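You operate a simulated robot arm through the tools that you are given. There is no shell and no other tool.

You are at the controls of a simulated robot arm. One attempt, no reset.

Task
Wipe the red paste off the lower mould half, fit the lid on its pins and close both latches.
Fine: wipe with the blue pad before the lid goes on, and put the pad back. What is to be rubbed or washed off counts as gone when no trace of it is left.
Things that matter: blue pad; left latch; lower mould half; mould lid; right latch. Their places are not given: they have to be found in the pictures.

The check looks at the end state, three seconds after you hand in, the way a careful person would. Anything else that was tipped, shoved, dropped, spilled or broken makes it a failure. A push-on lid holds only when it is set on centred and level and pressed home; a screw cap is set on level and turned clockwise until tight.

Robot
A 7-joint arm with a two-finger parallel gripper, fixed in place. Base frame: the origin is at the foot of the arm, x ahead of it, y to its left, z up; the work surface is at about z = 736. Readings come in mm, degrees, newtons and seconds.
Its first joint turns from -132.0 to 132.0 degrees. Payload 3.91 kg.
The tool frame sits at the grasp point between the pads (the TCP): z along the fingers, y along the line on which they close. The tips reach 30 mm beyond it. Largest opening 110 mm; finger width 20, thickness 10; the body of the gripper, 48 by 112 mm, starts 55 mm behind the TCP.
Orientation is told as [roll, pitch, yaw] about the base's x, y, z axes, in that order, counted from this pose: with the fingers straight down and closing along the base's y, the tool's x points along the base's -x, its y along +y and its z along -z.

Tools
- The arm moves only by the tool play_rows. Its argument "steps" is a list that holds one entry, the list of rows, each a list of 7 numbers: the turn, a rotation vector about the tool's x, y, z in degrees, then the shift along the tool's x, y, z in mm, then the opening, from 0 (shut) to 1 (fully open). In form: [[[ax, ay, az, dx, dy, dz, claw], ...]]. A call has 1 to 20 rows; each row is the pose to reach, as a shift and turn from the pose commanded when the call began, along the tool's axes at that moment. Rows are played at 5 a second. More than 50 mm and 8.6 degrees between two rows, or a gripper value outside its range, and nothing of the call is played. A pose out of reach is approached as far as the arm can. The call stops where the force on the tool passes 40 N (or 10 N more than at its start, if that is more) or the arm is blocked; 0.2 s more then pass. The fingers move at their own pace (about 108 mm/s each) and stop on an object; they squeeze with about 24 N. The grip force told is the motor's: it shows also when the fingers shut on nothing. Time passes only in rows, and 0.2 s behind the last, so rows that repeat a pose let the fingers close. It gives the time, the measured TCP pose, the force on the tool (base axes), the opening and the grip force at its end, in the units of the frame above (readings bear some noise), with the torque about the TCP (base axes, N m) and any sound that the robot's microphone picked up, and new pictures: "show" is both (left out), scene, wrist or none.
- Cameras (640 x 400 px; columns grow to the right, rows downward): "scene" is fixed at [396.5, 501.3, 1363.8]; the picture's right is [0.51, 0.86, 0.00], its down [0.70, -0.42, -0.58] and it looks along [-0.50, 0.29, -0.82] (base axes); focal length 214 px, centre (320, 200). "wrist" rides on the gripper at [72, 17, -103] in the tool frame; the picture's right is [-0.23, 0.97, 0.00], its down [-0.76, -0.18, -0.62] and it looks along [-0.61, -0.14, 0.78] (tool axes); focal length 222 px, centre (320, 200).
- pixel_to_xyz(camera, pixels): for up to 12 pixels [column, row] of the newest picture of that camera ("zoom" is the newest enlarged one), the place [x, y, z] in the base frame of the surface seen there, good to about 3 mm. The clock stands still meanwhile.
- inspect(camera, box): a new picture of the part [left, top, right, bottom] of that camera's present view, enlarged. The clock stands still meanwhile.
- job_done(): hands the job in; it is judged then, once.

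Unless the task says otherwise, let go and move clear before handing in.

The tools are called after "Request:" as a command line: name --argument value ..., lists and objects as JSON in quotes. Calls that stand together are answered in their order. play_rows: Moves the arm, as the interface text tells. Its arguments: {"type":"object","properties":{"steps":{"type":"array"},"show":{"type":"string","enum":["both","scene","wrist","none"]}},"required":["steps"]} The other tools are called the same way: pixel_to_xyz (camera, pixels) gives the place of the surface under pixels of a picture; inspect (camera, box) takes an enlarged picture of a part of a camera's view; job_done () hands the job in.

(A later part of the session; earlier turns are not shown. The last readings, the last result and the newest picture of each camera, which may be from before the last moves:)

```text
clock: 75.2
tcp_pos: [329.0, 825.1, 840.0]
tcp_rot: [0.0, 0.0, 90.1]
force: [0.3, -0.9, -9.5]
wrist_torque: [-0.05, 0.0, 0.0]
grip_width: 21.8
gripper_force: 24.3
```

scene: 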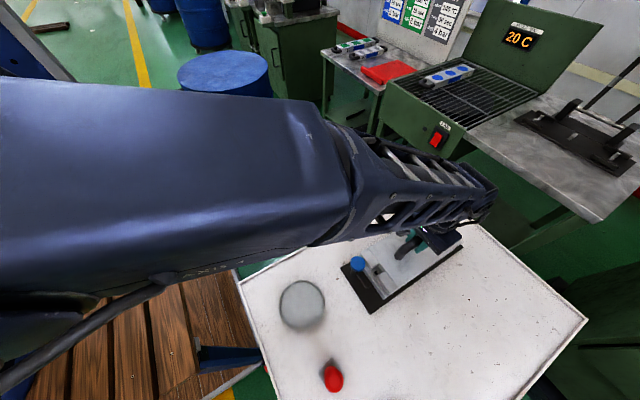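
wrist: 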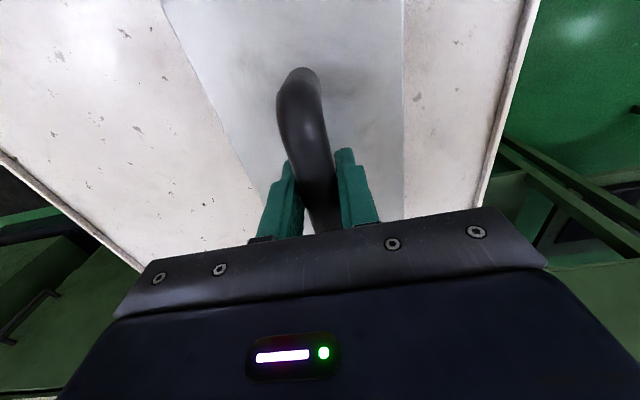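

Request:
play_rows --steps '[[[0, 0, 0, 0, 0, 1, 0], [0, 0, 0, 0, 0, 2, 0], [0, 0, 0, 0, 0, 2, 0]]]' --show "none"

Request:
play_rows --steps '[[[0, 0, 0, 0, 0, 0.7, 0], [0, 0, 0, 0, 0, 1, 0], [0, 0, 0, 0, 0, 1, 0]]]'

Request:
inspect --camera "scene" --box '[345, 225, 425, 300]'

```text
clock: 76.0
tcp_pos: [329.9, 826.4, 839.0]
tcp_rot: [-0.1, 0.0, 90.2]
force: [-0.3, -0.4, -9.9]
wrist_torque: [-0.09, -0.02, 0.02]
grip_width: 21.8
gripper_force: 24.4
```

```text
clock: 76.8
tcp_pos: [330.5, 825.0, 837.5]
tcp_rot: [0.0, 0.1, 90.1]
force: [0.4, 1.1, -7.1]
wrist_torque: [0.05, 0.14, -0.03]
grip_width: 21.7
gripper_force: 24.2
```

scene: 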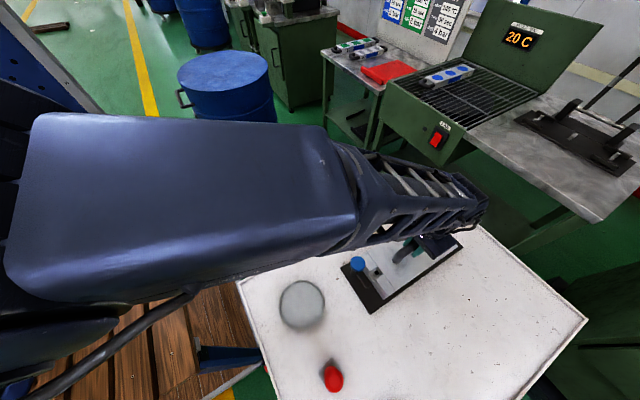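
wrist: 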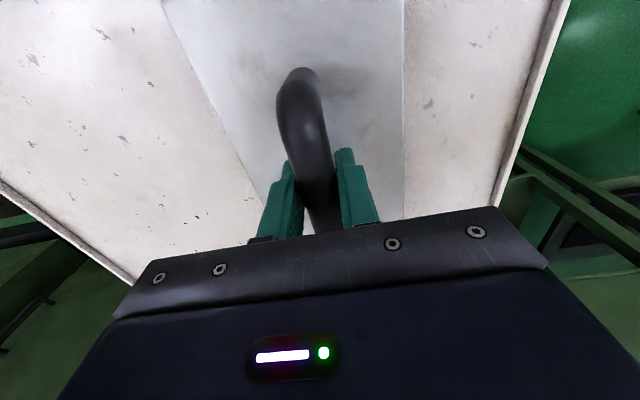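

```text
5.33 times, centred on (385, 262) of scene
```

zoom: 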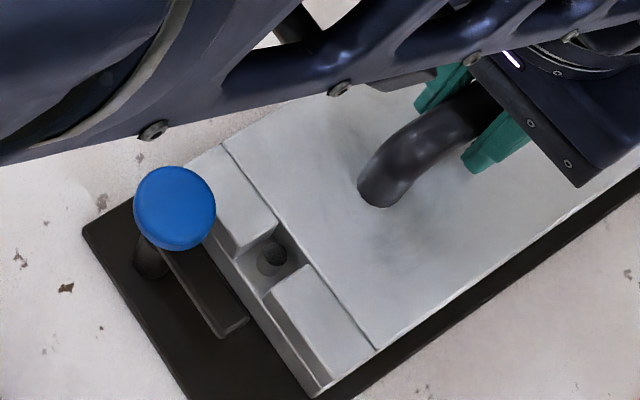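

The lid is starting to touch (force eased to -7 N) with the pin in the notch. I'll lower further until it rests fully.

Request:
play_rows --steps '[[[0, 0, 0, 0, 0, 0.7, 0], [0, 0, 0, 0, 0, 1, 0], [0, 0, 0, 0, 0, 1, 0]]]' --show "none"

Request:
play_rows --steps '[[[0, 0, 0, 0, 0, 0.7, 0], [0, 0, 0, 0, 0, 1, 0], [0, 0, 0, 0, 0, 1, 0]]]' --show "none"

Request:
pixel_to_xyz --camera "scene" --pixels '[[385, 258], [400, 280], [395, 270], [420, 265], [440, 250], [375, 255], [388, 284], [376, 274]]'

```text
clock: 77.6
tcp_pos: [331.2, 825.7, 837.4]
tcp_rot: [0.0, -0.1, 90.1]
force: [0.9, 3.3, 3.6]
wrist_torque: [-0.41, 0.01, 0.02]
grip_width: 21.7
gripper_force: 23.9
```

```text
clock: 78.4
tcp_pos: [331.4, 826.1, 836.7]
tcp_rot: [-0.1, -0.1, 90.0]
force: [1.0, -9.9, 16.8]
wrist_torque: [-0.26, -0.07, 0.0]
grip_width: 21.7
gripper_force: 23.9
```

```text
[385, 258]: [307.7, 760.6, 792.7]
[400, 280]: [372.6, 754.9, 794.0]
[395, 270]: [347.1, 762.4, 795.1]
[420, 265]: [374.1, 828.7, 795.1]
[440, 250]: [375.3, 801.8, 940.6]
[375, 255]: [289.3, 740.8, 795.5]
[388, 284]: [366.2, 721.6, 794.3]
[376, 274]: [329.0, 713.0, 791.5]
```

The lid is seated flat: top at z 793–795 all over, force now pushing 17 N. I'll ease off, open and rise.

Request:
play_rows --steps '[[[0, 0, 0, 0, 0, -1, 0], [0, 0, 0, 0, 0, -1, 0.25], [0, 0, 0, 0, 0, -1, 0.4], [0, 0, 0, 0, 0, -1, 0.5], [0, 0, 0, 0, 0, -1, 0.5], [0, 0, 0, 0, 0, -15, 0.5], [0, 0, 0, 0, 0, -45, 0.5], [0, 0, 0, 0, 0, -85, 0.5], [0, 0, 0, 0, 0, -125, 0.5], [0, 0, 0, 0, 0, -165, 0.5], [0, 0, 0, 0, 0, -165, 0.5]]]'

```text
clock: 80.8
tcp_pos: [330.7, 826.1, 1001.9]
tcp_rot: [0.0, 0.0, 90.2]
force: [-0.4, 0.0, -0.6]
wrist_torque: [-0.01, -0.03, -0.01]
grip_width: 55.1
gripper_force: 0.0
```

scene: 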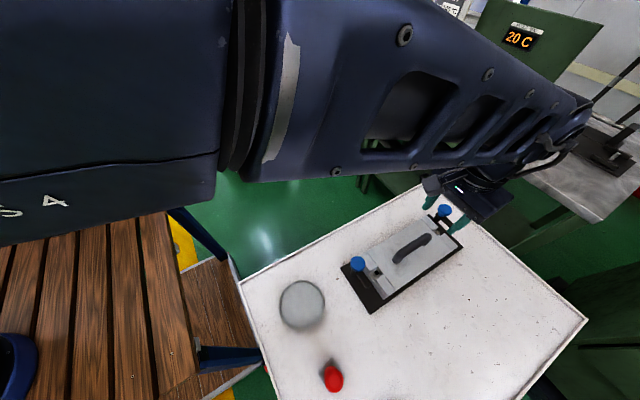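
wrist: 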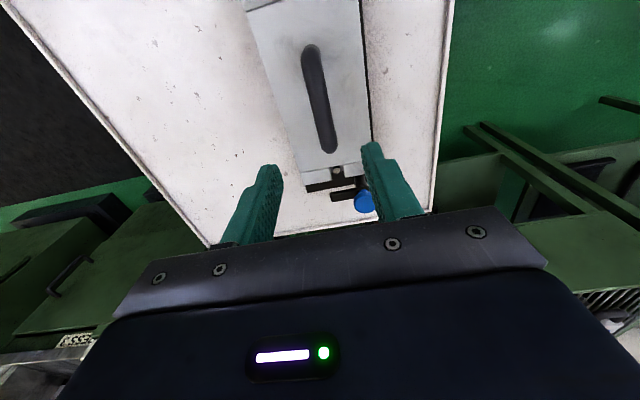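

The lid sits over the mould. I'll look closely at both ends and at the latches.

Request:
inspect --camera "scene" --box '[335, 195, 475, 320]'

Request:
inspect --camera "scene" --box '[415, 195, 475, 250]'

Request:
inspect --camera "wrist" --box '[280, 140, 400, 220]'

Request:
inspect --camera "scene" --box '[335, 245, 395, 315]'

```text
3.20 times, centred on (405, 258) of scene
```

zoom: 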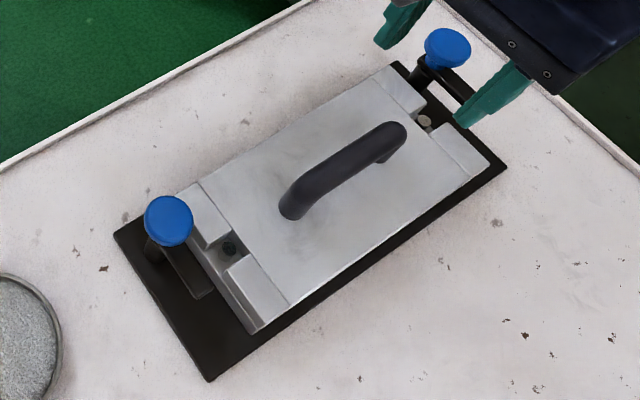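

```text
7.27 times, centred on (445, 222) of scene
```

zoom: 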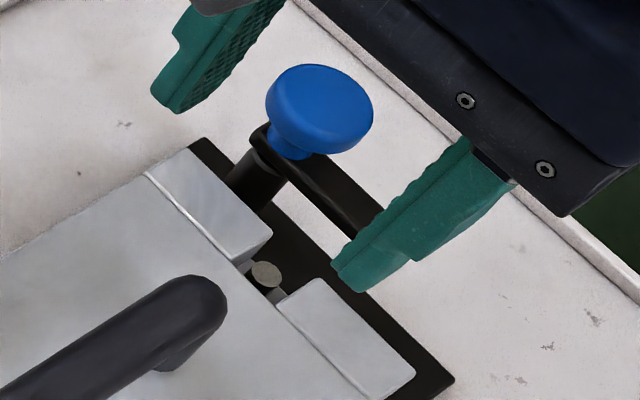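

```text
5.00 times, centred on (340, 180) of wrist
```

zoom: 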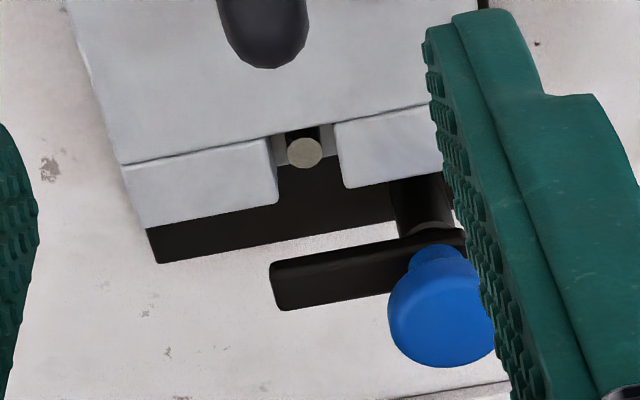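

```text
5.71 times, centred on (365, 280) of scene
```

zoom: 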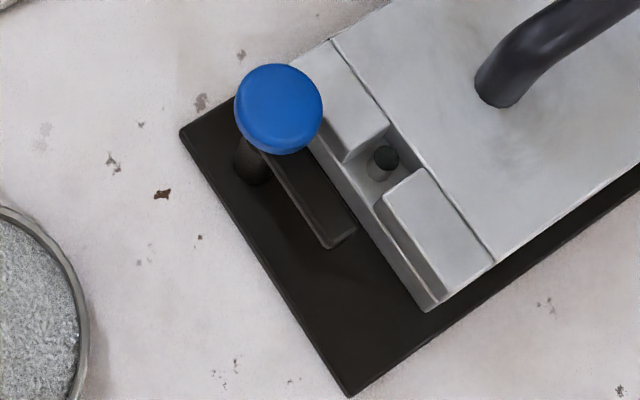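

Both pins stand in the lid's notches. The latches are vertical posts with a swing arm and a knob; each arm now points to +x and must swing over the lid. I'll measure knobs and arms precisely.

Request:
pixel_to_xyz --camera "zoom" --pixels '[[279, 105], [245, 105], [315, 105], [279, 72], [279, 140], [255, 80], [305, 130], [300, 200], [330, 225], [340, 240], [315, 185], [290, 180]]'

Request:
pixel_to_xyz --camera "wrist" --pixels '[[335, 196], [345, 193], [352, 192], [363, 205], [355, 205], [370, 206], [361, 198], [331, 197], [350, 190], [363, 212]]'

Request:
pixel_to_xyz --camera "scene" --pixels '[[444.5, 208], [440, 209], [450, 211], [445, 205], [445, 212], [447, 218], [452, 222], [440, 213]]'

```text
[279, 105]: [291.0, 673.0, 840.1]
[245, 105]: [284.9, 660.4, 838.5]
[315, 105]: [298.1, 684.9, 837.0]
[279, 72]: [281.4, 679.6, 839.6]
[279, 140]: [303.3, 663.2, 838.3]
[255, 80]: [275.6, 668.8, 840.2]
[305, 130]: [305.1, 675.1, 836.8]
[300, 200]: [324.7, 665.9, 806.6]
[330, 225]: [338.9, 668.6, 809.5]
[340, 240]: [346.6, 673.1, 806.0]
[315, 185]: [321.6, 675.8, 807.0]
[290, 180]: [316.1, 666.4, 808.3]
```

```text
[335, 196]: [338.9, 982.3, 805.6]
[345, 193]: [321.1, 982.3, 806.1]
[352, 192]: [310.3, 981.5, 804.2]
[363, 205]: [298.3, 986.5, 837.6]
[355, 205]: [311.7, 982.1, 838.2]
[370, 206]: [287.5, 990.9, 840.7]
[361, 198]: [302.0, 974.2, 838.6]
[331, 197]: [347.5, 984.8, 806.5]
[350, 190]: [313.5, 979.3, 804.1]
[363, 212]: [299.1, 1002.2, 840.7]
```

```text
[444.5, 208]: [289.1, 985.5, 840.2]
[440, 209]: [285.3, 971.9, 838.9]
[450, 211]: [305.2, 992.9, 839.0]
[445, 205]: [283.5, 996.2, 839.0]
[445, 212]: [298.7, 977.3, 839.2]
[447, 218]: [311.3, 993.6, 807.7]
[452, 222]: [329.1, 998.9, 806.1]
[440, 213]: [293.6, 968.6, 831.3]
```

Left knob top is at (291,672,839), its arm at y 671, x to 350, top z 807. I'll move above the left knob and turn to yaw 0 so I can then twist it by +90°.

Request:
play_rows --steps '[[[0, 0, 7.5, 13, 3, 0, 0.5], [0, 0, 15, 26, 6, 0, 0.5], [0, 0, 22.5, 39, 10, 0, 0.6], [0, 0, 30, 52, 13, 0, 0.6], [0, 0, 37.5, 65, 16, 10, 0.6], [0, 0, 45, 78, 20, 20, 0.6], [0, 0, 52.5, 91, 23, 30, 0.6], [0, 0, 60, 104, 26, 40, 0.6], [0, 0, 67.5, 117, 30, 50, 0.6], [0, 0, 75, 130, 33, 60, 0.6], [0, 0, 82.5, 142, 36, 70, 0.6], [0, 0, 90.2, 154.1, 39.2, 85, 0.6], [0, 0, 90.2, 154.1, 39.2, 97, 0.6], [0, 0, 90.2, 154.1, 39.2, 97, 0.6]]]'

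```text
clock: 83.8
tcp_pos: [291.3, 672.6, 903.2]
tcp_rot: [0.0, 0.0, -0.1]
force: [-0.4, -0.6, 0.2]
wrist_torque: [-0.03, -0.03, 0.0]
grip_width: 66.1
gripper_force: 0.0
```

scene: 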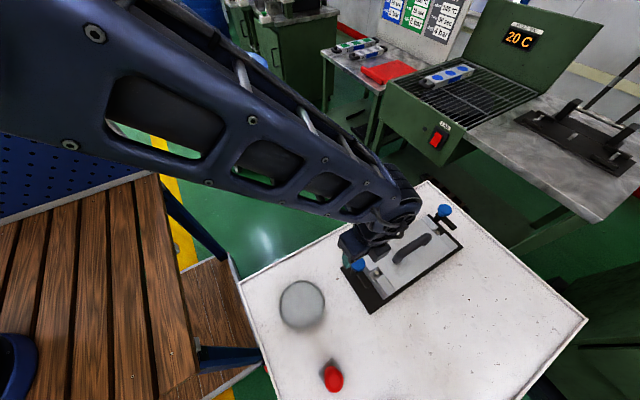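
wrist: 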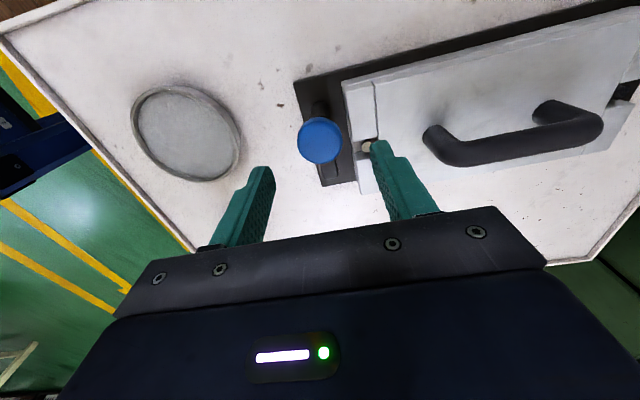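

The knob sits between the fingers at (320,140). I'll go down to z 848 and grip it.

Request:
play_rows --steps '[[[0, 0, 0, 0, 0, 15, 0.6], [0, 0, 0, 0, 0, 35, 0.6], [0, 0, 0, 0, 0, 50, 0.6], [0, 0, 0, 0, 0, 56, 0.6], [0, 0, 0, 0, 0, 56, 0.5], [0, 0, 0, 0, 0, 56, 0.4], [0, 0, 0, 0, 0, 56, 0.2], [0, 0, 0, 0, 0, 56, 0], [0, 0, 0, 0, 0, 56, 0]]]'

```text
clock: 85.8
tcp_pos: [291.1, 671.5, 847.1]
tcp_rot: [0.0, 0.0, -0.1]
force: [0.6, 6.4, -2.8]
wrist_torque: [0.19, -0.06, 0.06]
grip_width: 37.2
gripper_force: 45.1
```

scene: 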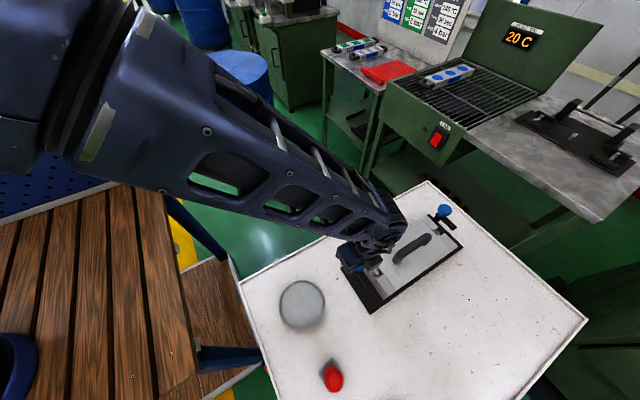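
wrist: 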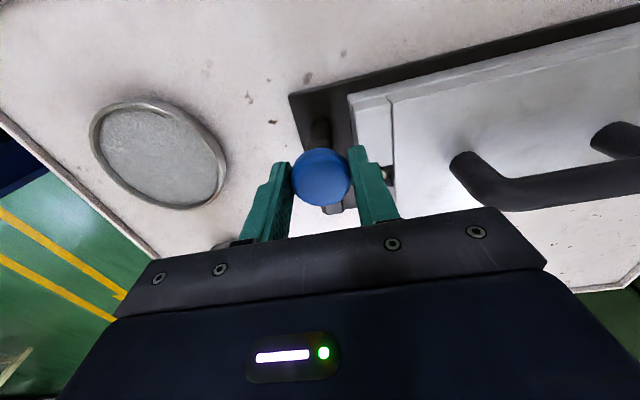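

The knob is gripped (37 mm). I'll twist it counter-clockwise seen from above (arm from +x toward +y), first by 24° to feel it.

Request:
play_rows --steps '[[[0, 0, -4, 0, 0, 0, 0], [0, 0, -9, 0, 0, 0, 0], [0, 0, -14, 0, 0, 0, 0], [0, 0, -19, 0, 0, 0, 0], [0, 0, -24, 0, 0, 0, 0]]]'

Request:
inspect --camera "scene" --box '[335, 235, 415, 305]'

```text
clock: 87.0
tcp_pos: [291.4, 671.0, 846.0]
tcp_rot: [-0.1, 0.1, 23.9]
force: [-1.8, -7.6, -5.4]
wrist_torque: [-0.16, 0.09, -0.02]
grip_width: 37.7
gripper_force: 44.9
```

scene: 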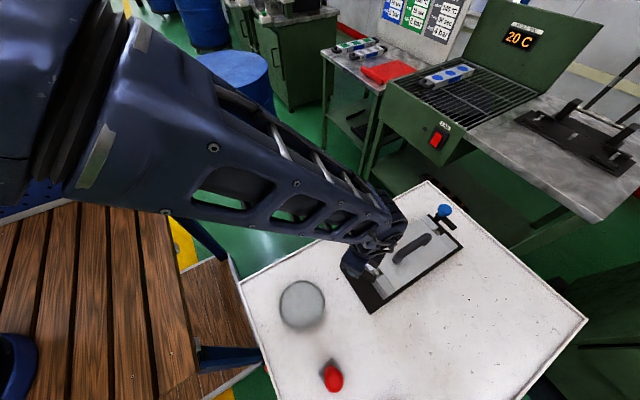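
wrist: 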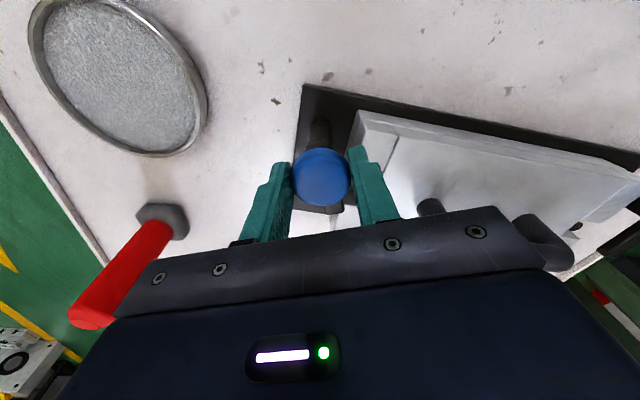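

```text
5.71 times, centred on (375, 270) of scene
```

zoom: 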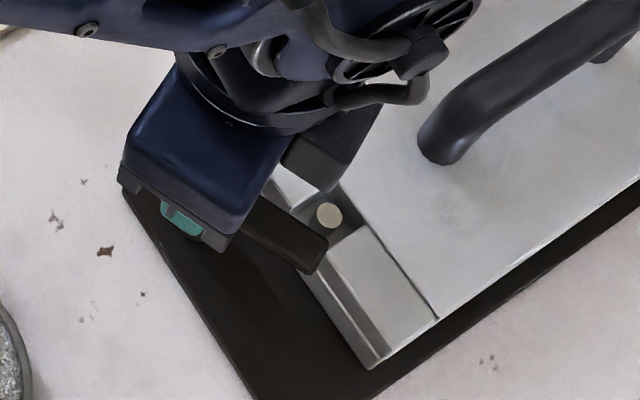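

The arm turns with the knob (its end has swung toward the lid). I'll carry on to 90°.

Request:
play_rows --steps '[[[0, 0, -6, 0, 0, 0, 0], [0, 0, -12, 0, 0, 0, 0], [0, 0, -18, 0, 0, 0, 0], [0, 0, -24, 0, 0, 0, 0], [0, 0, -30, 0, 0, 0, 0], [0, 0, -36, 0, 0, 0, 0], [0, 0, -42, 0, 0, 0, 0], [0, 0, -48, 0, 0, 0, 0], [0, 0, -54, 0, 0, 0, 0], [0, 0, -60, 0, 0, 0, 0], [0, 0, -66, 0, 0, 0, 0], [0, 0, -66, 0, 0, 0, 0]]]'

Request:
inspect --camera "scene" --box '[335, 235, 415, 305]'

```text
clock: 88.2
tcp_pos: [292.7, 670.1, 846.5]
tcp_rot: [-0.2, 0.1, 53.6]
force: [1.6, -10.3, 9.6]
wrist_torque: [-0.47, 0.2, -0.04]
grip_width: 37.4
gripper_force: 45.0
stopped in row 6: the force on the tool passed its limit at 41 N (the readings are from after the stop); the commanded pose is now the measured one
```

scene: 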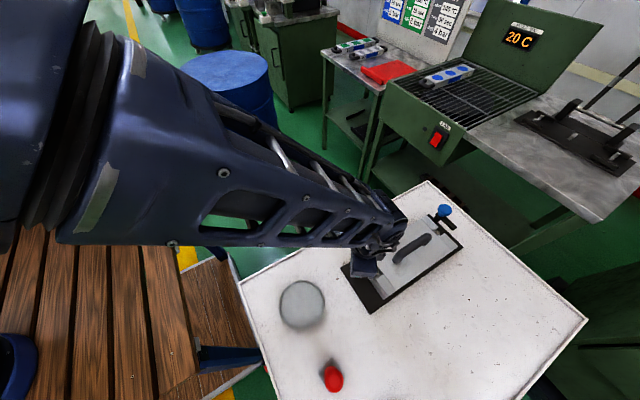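
wrist: 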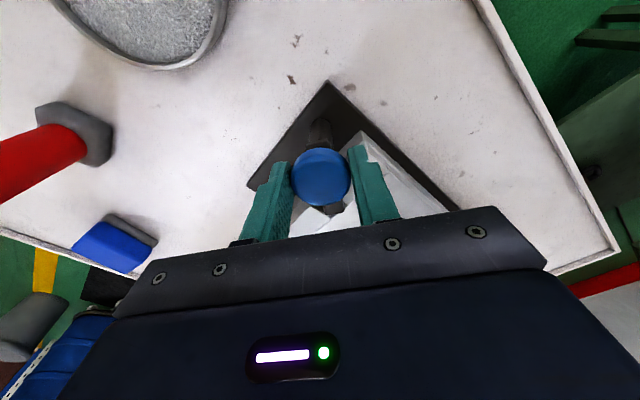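

```text
5.71 times, centred on (375, 270) of scene
```

zoom: 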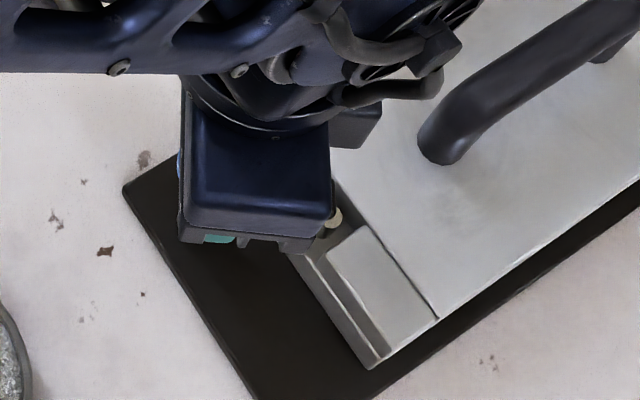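

The twist stopped at 54° with a brief 41 N. I'll let go, rise and look at how the arm stands against the lid.

Request:
play_rows --steps '[[[0, 0, 0, 0, 0, 0, 0.45], [0, 0, 0, 0, 0, 0, 0.6], [0, 0, 0, 0, 0, 0, 0.6], [0, 0, 0, 0, 0, -30, 0.6], [0, 0, 0, 0, 0, -70, 0.6], [0, 0, 0, 40, 0, -100, 0.6], [0, 0, 0, 85, 0, -110, 0.6], [0, 0, 0, 85, 0, -110, 0.6]]]'

Request:
inspect --camera "scene" --box '[335, 235, 415, 305]'

Request:
inspect --camera "wrist" --box '[220, 60, 420, 220]'

```text
clock: 90.0
tcp_pos: [241.8, 600.5, 958.3]
tcp_rot: [-0.1, 0.1, 53.4]
force: [0.9, 0.0, -0.5]
wrist_torque: [-0.02, -0.03, 0.0]
grip_width: 66.2
gripper_force: 0.2
```

scene: 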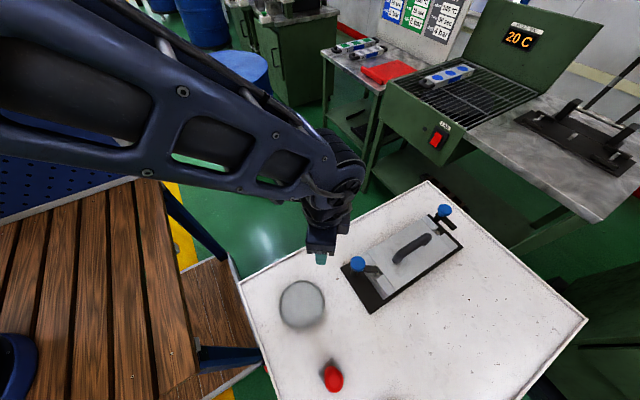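
wrist: 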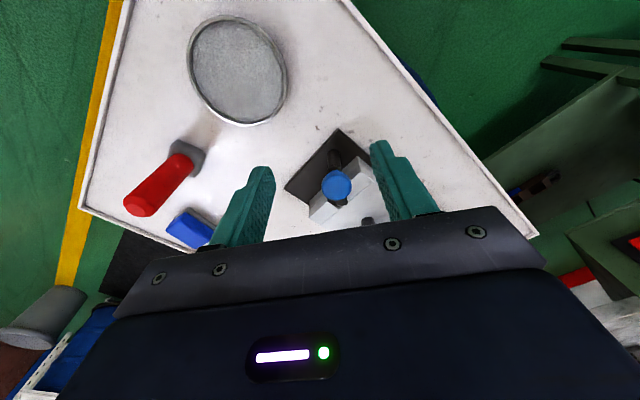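

```text
5.71 times, centred on (375, 270) of scene
```

zoom: 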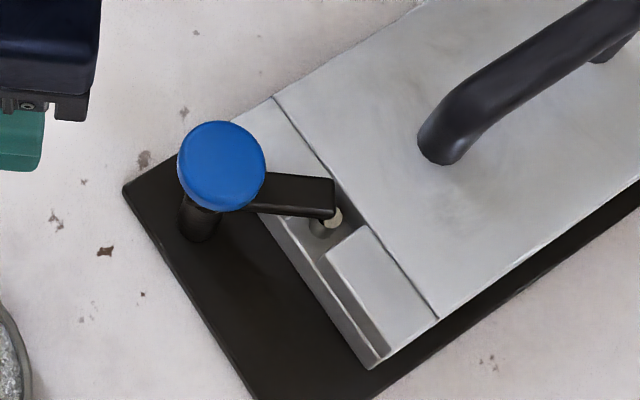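

```text
2.50 times, centred on (320, 140) of wrist
```

zoom: 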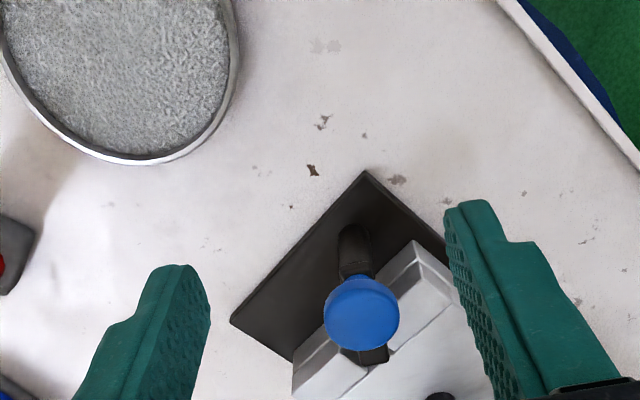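

The arm now points at about 53°, its tip over the notch with its leading edge at the left block. I'll measure heights of arm and lid blocks there.

Request:
inspect --camera "scene" --box '[360, 250, 400, 285]'

Request:
pixel_to_xyz --camera "zoom" --pixels '[[200, 190], [260, 200], [290, 205], [290, 180], [240, 180], [200, 120], [250, 140], [270, 160], [400, 330], [440, 380], [350, 330], [270, 60]]'

```text
11.43 times, centred on (380, 268) of scene
```

zoom: 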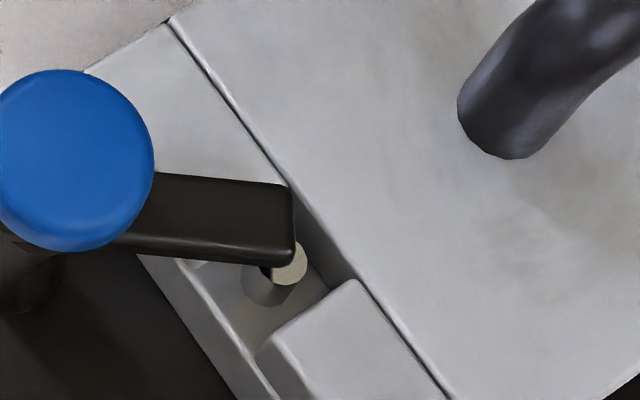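

```text
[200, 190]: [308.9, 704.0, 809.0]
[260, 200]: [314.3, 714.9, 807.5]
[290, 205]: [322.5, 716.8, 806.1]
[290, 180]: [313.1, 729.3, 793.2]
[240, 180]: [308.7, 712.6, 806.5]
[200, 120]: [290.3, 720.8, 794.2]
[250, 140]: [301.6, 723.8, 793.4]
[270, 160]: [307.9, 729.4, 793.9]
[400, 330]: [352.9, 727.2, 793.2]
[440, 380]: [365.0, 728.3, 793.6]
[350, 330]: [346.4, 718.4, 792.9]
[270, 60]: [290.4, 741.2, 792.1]
```

The arm's top is at z 807 and the lid top at 793.5, so it swings clear over the lid; the force was likely from a slightly off-centre grip. I'll regrip the knob at this yaw and turn on gently.

Request:
play_rows --steps '[[[0, 0, 0, -40, 1, 0, 0.6], [0, 0, 0, -85.3, 2, 0, 0.6], [0, 0, 0, -85.3, 2, 40, 0.6], [0, 0, 0, -85.3, 2, 80, 0.6], [0, 0, 0, -85.3, 2, 108, 0.6], [0, 0, 0, -85.3, 2, 108, 0.45], [0, 0, 0, -85.3, 2, 108, 0.3], [0, 0, 0, -85.3, 2, 108, 0], [0, 0, 0, -85.3, 2, 108, 0], [0, 0, 0, -85.3, 2, 108, 0]]]' --show "wrist"

Request:
play_rows --steps '[[[0, 0, -2, 0, 0, 0, 0], [0, 0, -5, 0, 0, 0, 0], [0, 0, -8, 0, 0, 0, 0], [0, 0, -11, 0, 0, 0, 0]]]' --show "wrist"

```text
clock: 92.2
tcp_pos: [294.0, 671.4, 846.9]
tcp_rot: [-0.2, 0.2, 53.5]
force: [10.5, -4.2, -6.1]
wrist_torque: [0.09, -0.36, 0.03]
grip_width: 37.1
gripper_force: 44.6
```

wrist: 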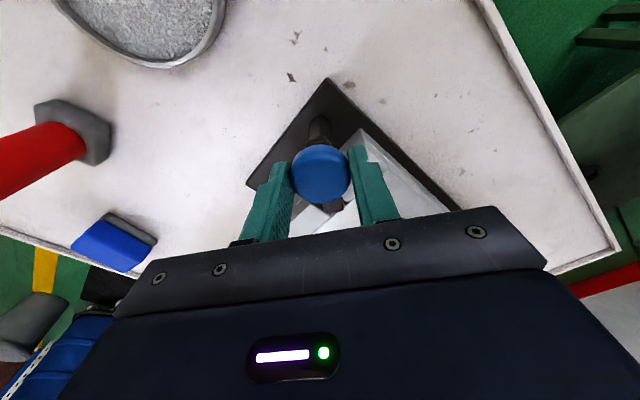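

```text
clock: 93.4
tcp_pos: [294.7, 670.5, 848.0]
tcp_rot: [-0.2, 0.1, 64.4]
force: [4.5, 3.0, -6.4]
wrist_torque: [0.19, 0.03, 0.0]
grip_width: 37.7
gripper_force: 45.2
stopped in row 4: the force on the tool passed its limit at 41 N (the readings are from after the stop); the commanded pose is now the measured one
```

wrist: 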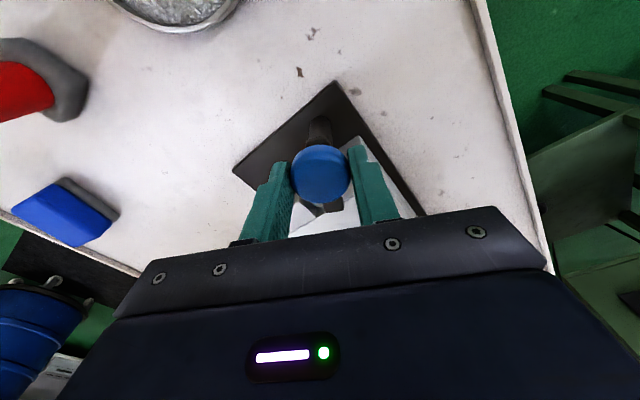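

It has turned to 64°, halted again by side load as the grip is a bit off the knob's axis. I'll continue in short turns, which relieve that load each time.

Request:
play_rows --steps '[[[0, 0, -3, 0, 0, 0, 0], [0, 0, -6, 0, 0, 0, 0], [0, 0, -8, 0, 0, 0, 0]]]' --show "none"

Request:
play_rows --steps '[[[0, 0, -3, 0, 0, 0, 0], [0, 0, -6, 0, 0, 0, 0], [0, 0, -8, 0, 0, 0, 0]]]' --show "none"

Request:
play_rows --steps '[[[0, 0, -3, 0, 0, 0, 0], [0, 0, -6, 0, 0, 0, 0], [0, 0, -9.5, 0, 0, 0, 0]]]'

Request:
inspect --camera "scene" --box '[335, 235, 415, 305]'

```text
clock: 94.2
tcp_pos: [294.1, 671.7, 846.9]
tcp_rot: [-0.3, 0.1, 72.5]
force: [5.5, -2.0, -15.4]
wrist_torque: [0.23, -0.18, -0.04]
grip_width: 37.4
gripper_force: 44.8
```

```text
clock: 95.0
tcp_pos: [294.5, 672.0, 848.3]
tcp_rot: [-0.1, 0.3, 80.4]
force: [9.4, -3.3, -18.2]
wrist_torque: [-0.12, -0.13, -0.01]
grip_width: 37.4
gripper_force: 45.0
```

```text
clock: 95.8
tcp_pos: [293.5, 671.4, 847.1]
tcp_rot: [-0.1, 0.3, 90.0]
force: [9.5, -13.6, -8.2]
wrist_torque: [-0.64, -0.17, -0.21]
grip_width: 37.4
gripper_force: 45.1
```

scene: 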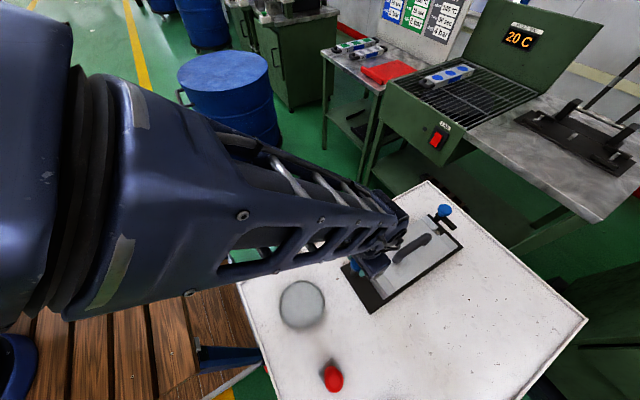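
wrist: 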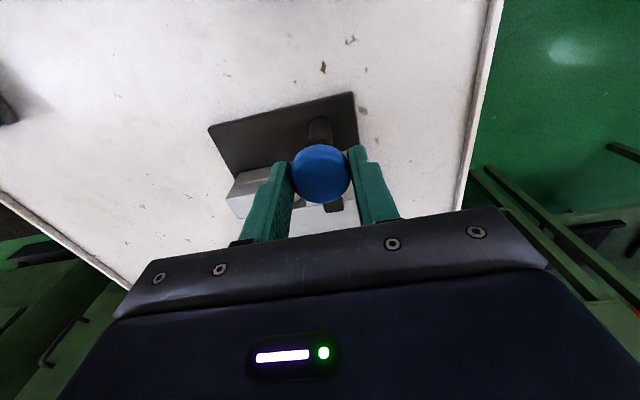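

```text
5.71 times, centred on (375, 270) of scene
```

zoom: 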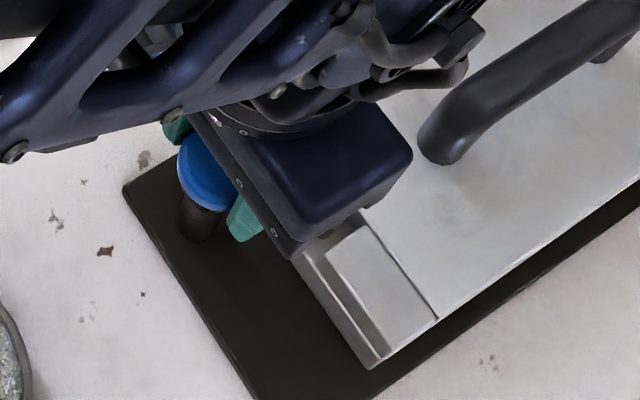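

The wrist is at yaw 90° with a slight torque building (-0.2 N m), so the latch may be at its stop. I'll let go, rise and look.

Request:
play_rows --steps '[[[0, 0, 0, 0, 0, 0, 0.45], [0, 0, 0, 0, 0, 0, 0.6], [0, 0, 0, 0, 0, 0, 0.6], [0, 0, 0, 0, 0, -30, 0.6], [0, 0, 0, 0, 0, -70, 0.6], [0, 0, 0, 40, 0, -90, 0.6], [0, 0, 0, 85, 0, -90, 0.6], [0, 0, 0, 120, 0, -90, 0.6], [0, 0, 0, 120, 0, -90, 0.6]]]'

Request:
inspect --camera "scene" --box '[335, 235, 415, 305]'

```text
clock: 97.8
tcp_pos: [292.5, 549.9, 935.4]
tcp_rot: [-0.1, 0.2, 90.0]
force: [-0.4, -0.1, -0.4]
wrist_torque: [-0.02, 0.04, 0.01]
grip_width: 65.9
gripper_force: 0.1
```

scene: 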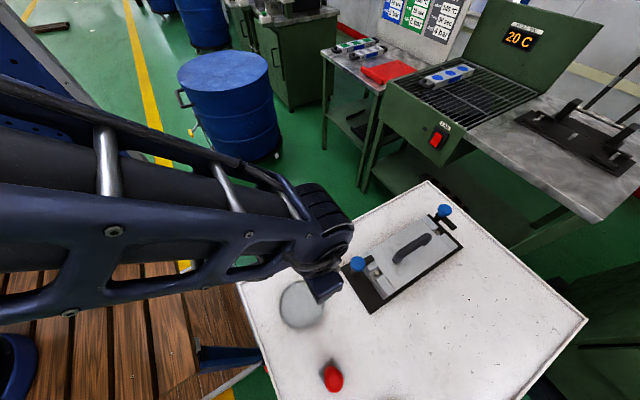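
wrist: 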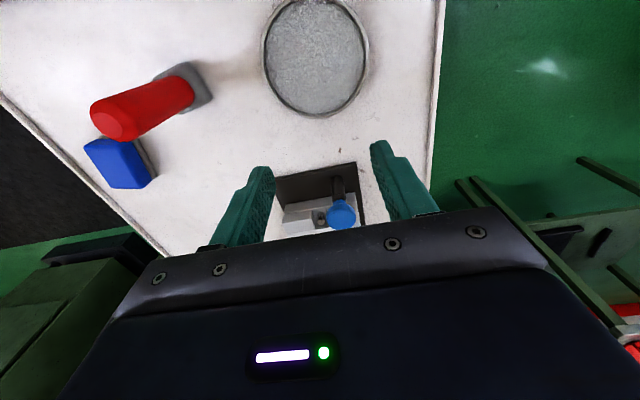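

```text
5.71 times, centred on (375, 270) of scene
```

zoom: 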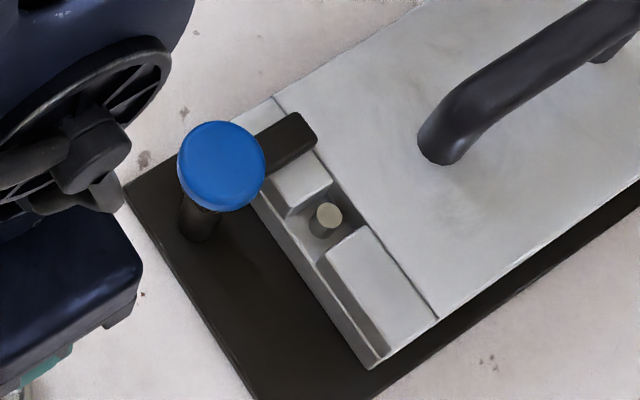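

The left arm now lies over the lid's block, pointing along +y. I'll measure its direction.

Request:
inspect --camera "scene" --box '[360, 245, 390, 275]'

Request:
pixel_to_xyz --camera "scene" --pixels '[[366, 262], [368, 260], [370, 259], [372, 257], [371, 255], [374, 259], [369, 256], [372, 261], [373, 256.5], [370.5, 257.5]]'

```text
13.33 times, centred on (375, 260) of scene
```

zoom: 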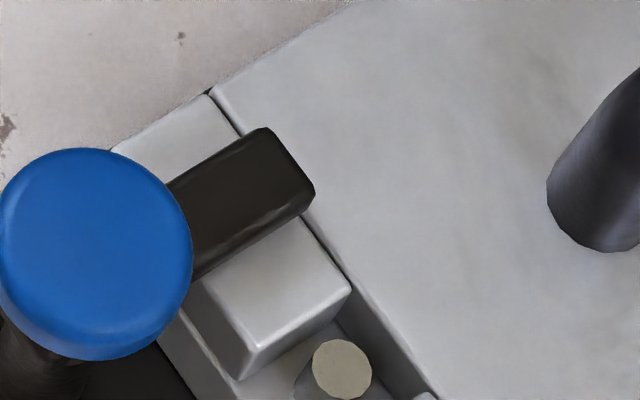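

```text
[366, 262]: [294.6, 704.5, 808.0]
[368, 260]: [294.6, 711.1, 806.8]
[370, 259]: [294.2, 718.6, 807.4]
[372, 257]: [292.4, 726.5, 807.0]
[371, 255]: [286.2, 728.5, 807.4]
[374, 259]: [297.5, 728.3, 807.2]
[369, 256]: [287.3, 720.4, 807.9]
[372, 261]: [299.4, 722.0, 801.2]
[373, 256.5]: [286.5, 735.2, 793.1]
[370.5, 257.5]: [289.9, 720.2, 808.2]
```

The left arm's tip is centred at (292,728), so it points along +y at about 90°: closed. Now the right latch at (293,986); I'll move toward it at safe height and check how far the arm reaches.

Request:
play_rows --steps '[[[0, 0, 0, -30, 0, -5, 0.6], [0, 0, 0, -70, 0, -10, 0.6], [0, 0, 0, -110, 0, -10, 0.6], [0, 0, 0, -150, 0, -10, 0.6], [0, 0, 0, -190, 0, -10, 0.6], [0, 0, 0, -230, 0, -10, 0.6], [0, 0, 0, -270, 0, -10, 0.6], [0, 0, 0, -310, 0, -10, 0.6], [0, 0, 0, -350, 0, -10, 0.6], [0, 0, 0, -380, 0, -10, 0.6], [0, 0, 0, -410, 0, -10, 0.6], [0, 0, 0, -437, 0, -10, 0.6], [0, 0, 0, -437, 0, -10, 0.6], [0, 0, 0, -437, 0, -10, 0.6]]]'

```text
clock: 100.8
tcp_pos: [289.7, 948.0, 945.3]
tcp_rot: [0.0, 0.2, 89.9]
force: [0.6, 1.1, 0.0]
wrist_torque: [0.0, -0.01, 0.01]
grip_width: 66.0
gripper_force: 0.1
out of reach, approached as far as the arm can: row 11, 12, 13, 14
```

scene: 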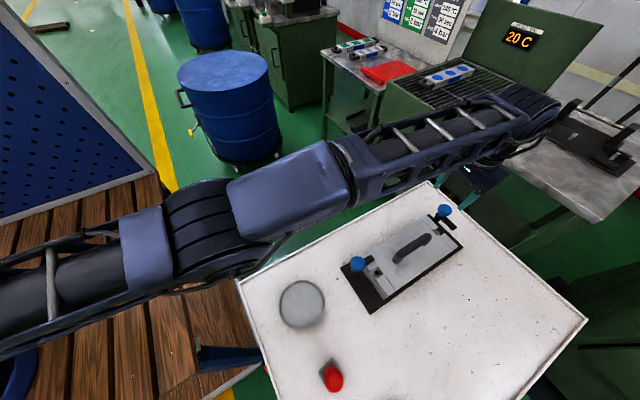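
wrist: 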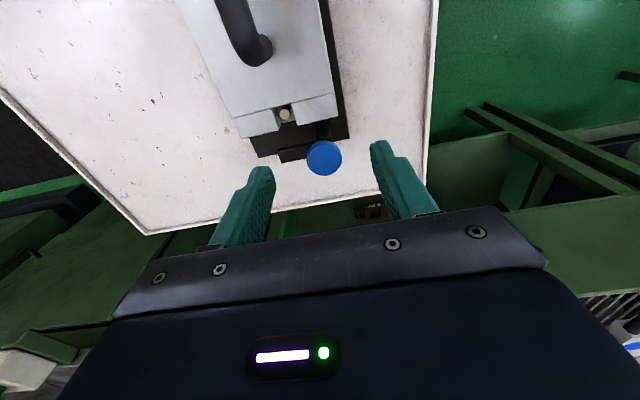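

The arm reaches only radius 991 with the tool upright, while the right knob is at about 1028, so I'll have to tilt the tool outward. First I'll measure the right knob and its arm from here.

Request:
inspect --camera "wrist" --box '[240, 90, 400, 200]'

Request:
pixel_to_xyz --camera "wrist" --pixels '[[324, 157], [309, 158], [339, 155], [323, 143], [325, 171], [312, 148], [336, 167], [312, 168], [335, 147], [290, 155], [281, 157], [305, 150]]'

Request:
pixel_to_xyz --camera "scene" --pixels '[[444.5, 210], [438.5, 210], [451, 210], [444.5, 205.5], [444.5, 214], [440, 206], [449, 213], [447, 218], [452, 222], [455, 225], [450, 224], [456, 228]]'

Request:
inspect --camera "scene" --box '[425, 195, 465, 235]'

```text
3.64 times, centred on (320, 145) of wrist
```

zoom: 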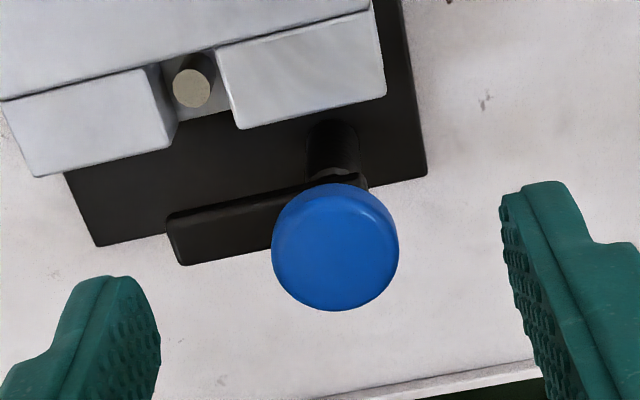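

```text
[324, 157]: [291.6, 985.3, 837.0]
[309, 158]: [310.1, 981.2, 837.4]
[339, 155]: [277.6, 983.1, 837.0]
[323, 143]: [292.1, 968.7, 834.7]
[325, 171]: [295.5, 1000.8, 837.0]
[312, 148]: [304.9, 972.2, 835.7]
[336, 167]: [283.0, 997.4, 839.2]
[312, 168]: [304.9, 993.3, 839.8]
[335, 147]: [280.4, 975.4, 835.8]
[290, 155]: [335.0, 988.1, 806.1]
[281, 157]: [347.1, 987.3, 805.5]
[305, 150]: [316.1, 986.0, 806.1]
```

```text
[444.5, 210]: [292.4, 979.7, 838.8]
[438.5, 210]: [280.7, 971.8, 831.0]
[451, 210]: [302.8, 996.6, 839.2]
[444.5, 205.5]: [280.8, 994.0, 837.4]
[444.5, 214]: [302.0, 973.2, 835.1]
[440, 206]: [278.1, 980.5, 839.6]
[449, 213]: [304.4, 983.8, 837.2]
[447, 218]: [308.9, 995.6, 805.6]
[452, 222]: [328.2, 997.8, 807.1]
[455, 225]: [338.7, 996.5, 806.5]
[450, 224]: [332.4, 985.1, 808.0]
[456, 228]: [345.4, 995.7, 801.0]
```

```text
10.00 times, centred on (445, 215) of scene
```

zoom: 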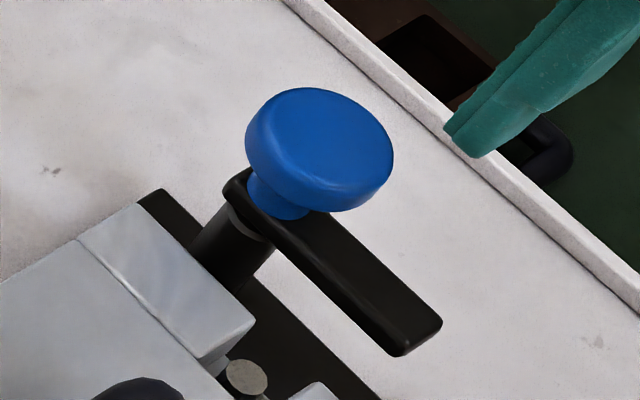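

Right knob centre is about (293.5,985), its disc at z 823–838. I'll first back off in -y to a pose surely in reach, to know where the commanded pose stands.

Request:
play_rows --steps '[[[0, 0, 0, 20, 0, 0, 0.6], [0, 0, 0, 45, 0, 0, 0.6], [0, 0, 0, 70, 0, 0, 0.6], [0, 0, 0, 70, 0, 0, 0.6]]]' --show "none"

```text
clock: 101.8
tcp_pos: [289.3, 876.9, 943.0]
tcp_rot: [-0.1, 0.2, 89.8]
force: [-0.7, 0.4, 0.7]
wrist_torque: [0.01, 0.01, 0.0]
grip_width: 66.1
gripper_force: 0.1
```

The commanded pose is known again. Now I'll tilt the fingers 20° outward and come to a hover just inside and above the right knob.

Request:
play_rows --steps '[[[0, -5, 0, -15, -1, 0, 0.6], [0, -10, 0, -30, -2, 5, 0.6], [0, -15, 0, -45, -3, 15, 0.6], [0, -20, 0, -60, -3.7, 22, 0.6], [0, -20, 0, -70, -3.7, 28, 0.6], [0, -20, 0, -78.3, -3.7, 32.2, 0.6], [0, -20, 0, -78.3, -3.7, 32.2, 0.6]]]'

```text
clock: 103.4
tcp_pos: [292.6, 958.6, 910.2]
tcp_rot: [-0.1, -19.8, 90.0]
force: [0.0, 0.9, 0.4]
wrist_torque: [-0.04, 0.02, 0.05]
grip_width: 65.8
gripper_force: 0.1
```

scene: 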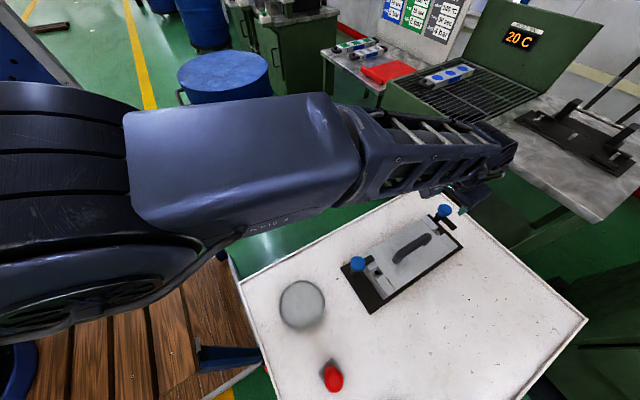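
wrist: 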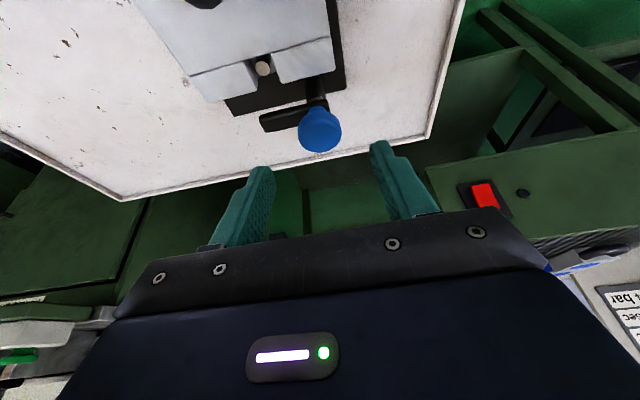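

The tilt is right (fingers lean outward) and the pose was reached; the knob at (320,130) lies between the fingers. I'll slide in along the fingers to the knob.

Request:
play_rows --steps '[[[0, 0, 0, 1, -0.5, 15, 0.6], [0, 0, 0, 2, -0.9, 35, 0.6], [0, 0, 0, 2.6, -0.9, 52, 0.6], [0, 0, 0, 2.6, -0.9, 62, 0.6], [0, 0, 0, 2.6, -0.9, 67.4, 0.6], [0, 0, 0, 2.6, -0.9, 67.4, 0.6]]]'

Request:
inspect --camera "wrist" --box '[220, 80, 420, 230]'

Request:
inspect --camera "scene" --box '[415, 190, 475, 240]'

```text
clock: 104.8
tcp_pos: [296.0, 979.1, 846.7]
tcp_rot: [-0.1, -19.8, 90.0]
force: [0.6, -0.5, 0.1]
wrist_torque: [0.0, 0.03, 0.03]
grip_width: 65.9
gripper_force: 0.2
```

scene: 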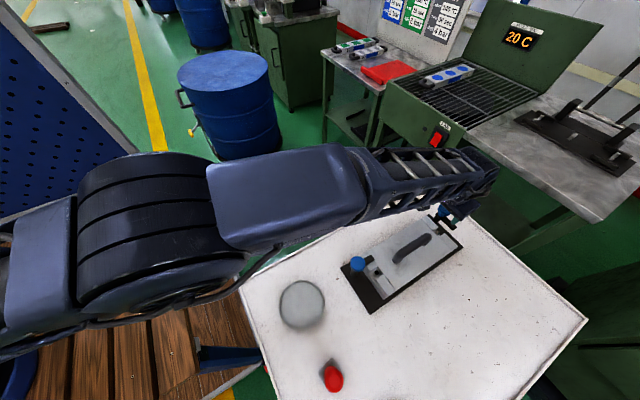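
wrist: 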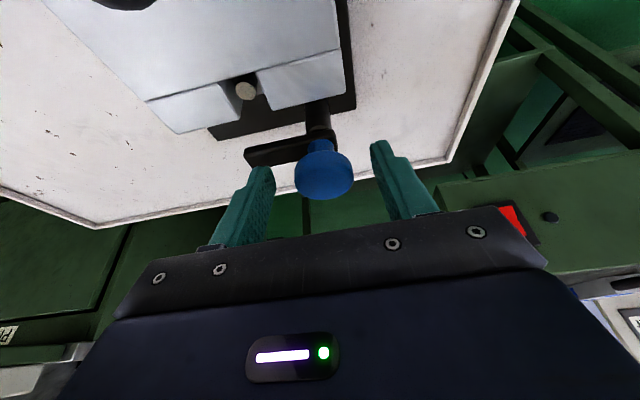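

```text
2.67 times, centred on (320, 155) of wrist
```

zoom: 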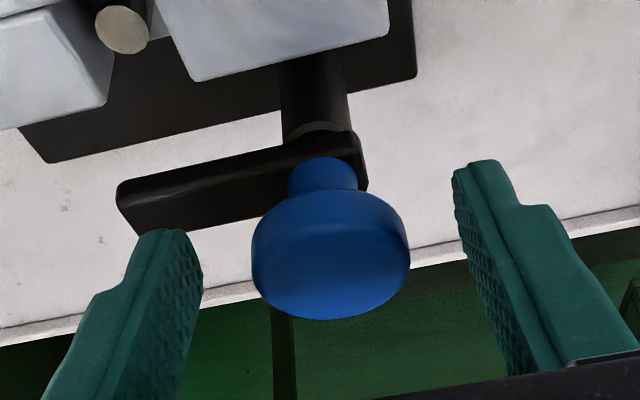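

```text
8.00 times, centred on (445, 215) of scene
```

zoom: 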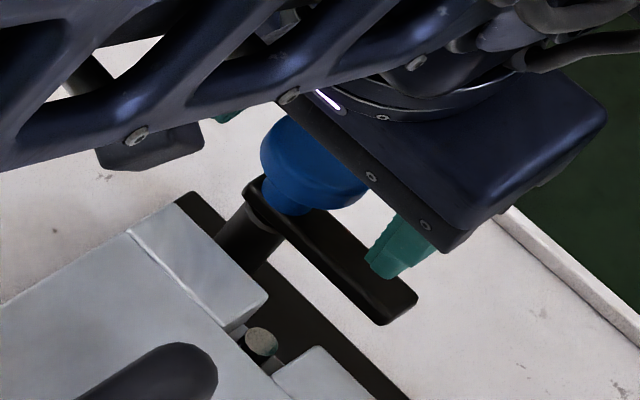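

The knob is centred between the fingers. I'll close on it, then turn clockwise about the vertical (arm from +x toward -y) by a first small amount.

Request:
play_rows --steps '[[[0, 0, 0, 0, 0, 0, 0.5], [0, 0, 0, 0, 0, 0, 0.4], [0, 0, 0, 0, 0, 0, 0.25], [0, 0, 0, 0, 0, 0, 0], [0, 0, 0, 0, 0, 0, 0], [0, 0, 0, 0, 0, 0, 0]]]' --show "none"

Request:
play_rows --steps '[[[1.03, 0, 2.82, 0, 0.3, 0, 0], [2.05, 0, 5.64, 0, 0.6, 0, 0], [3.42, 0, 9.4, -0.1, 1, 0, 0]]]' --show "wrist"

```text
clock: 106.2
tcp_pos: [294.9, 978.4, 846.7]
tcp_rot: [-0.1, -19.8, 90.0]
force: [-17.3, -1.1, -0.1]
wrist_torque: [-0.05, 0.4, 0.13]
grip_width: 37.6
gripper_force: 44.6
```

```text
clock: 107.0
tcp_pos: [293.6, 979.0, 847.4]
tcp_rot: [-0.1, -19.7, 80.0]
force: [-32.3, -20.6, 9.5]
wrist_torque: [-0.94, 0.88, 0.29]
grip_width: 37.7
gripper_force: 45.0
```

wrist: 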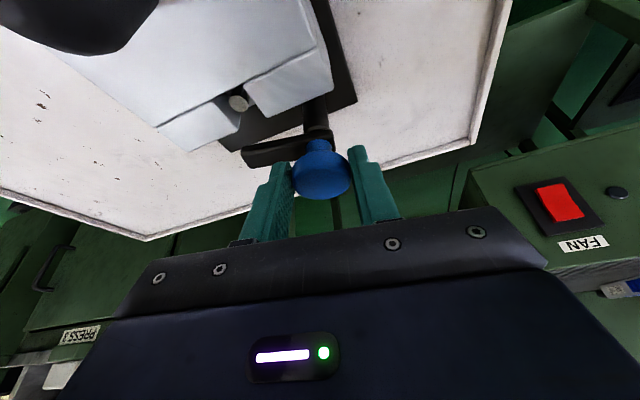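

The latch arm turns with the knob, but a side load of 38 N has built up. I'll shift the hand about 4 mm along that force to centre the grip.

Request:
play_rows --steps '[[[0, 0, 0, 1.2, 1.6, -0.4, 0], [0, 0, 0, 2.4, 3.1, -0.9, 0], [0, 0, 0, 2.4, 3.1, -0.9, 0]]]' --show "none"

```text
clock: 107.8
tcp_pos: [292.9, 979.8, 847.1]
tcp_rot: [-0.2, -20.1, 79.9]
force: [-8.3, 36.5, -3.2]
wrist_torque: [1.14, 0.05, 0.07]
grip_width: 37.9
gripper_force: 44.9
```

Request:
play_rows --steps '[[[0, 0, 0, -1.0, 1.2, 0.36, 0], [0, 0, 0, -1.0, 1.2, 0.36, 0]]]' --show "none"

```text
clock: 108.4
tcp_pos: [291.9, 978.8, 846.8]
tcp_rot: [-0.3, -19.8, 80.0]
force: [9.0, 17.8, 2.2]
wrist_torque: [0.14, -0.27, -0.06]
grip_width: 37.5
gripper_force: 44.7
```

Side loads are small now. I'll go on turning in chunks of 10–12°.

Request:
play_rows --steps '[[[1.37, 0, 3.76, -0.3, 0.4, 0.1, 0], [2.74, 0, 7.52, -0.4, 0.8, 0.1, 0], [4.1, 0, 11.3, -0.5, 1.2, 0.1, 0]]]' --show "none"

```text
clock: 109.2
tcp_pos: [290.7, 978.6, 846.7]
tcp_rot: [-0.3, -19.9, 67.9]
force: [22.1, 1.3, 8.7]
wrist_torque: [-0.57, -0.52, -0.13]
grip_width: 37.3
gripper_force: 44.7
```

Request:
play_rows --steps '[[[0, 0, 0, -0.7, -1.6, 0.26, 0], [1.37, 0, 3.76, -0.7, -1.3, 0.26, 0], [2.74, 0, 7.52, -0.8, -1.0, 0.3, 0], [4.1, 0, 11.3, -0.8, -0.65, 0.3, 0]]]' --show "wrist"

```text
clock: 110.2
tcp_pos: [288.7, 980.4, 846.0]
tcp_rot: [-0.1, -19.9, 55.9]
force: [6.3, -8.2, 2.3]
wrist_torque: [-0.49, -0.1, -0.08]
grip_width: 37.6
gripper_force: 44.6
```

wrist: 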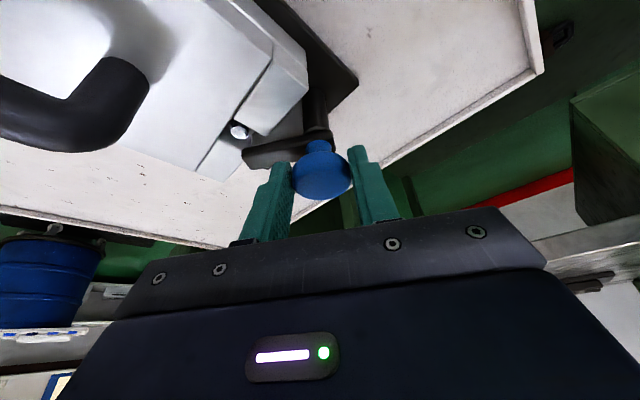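

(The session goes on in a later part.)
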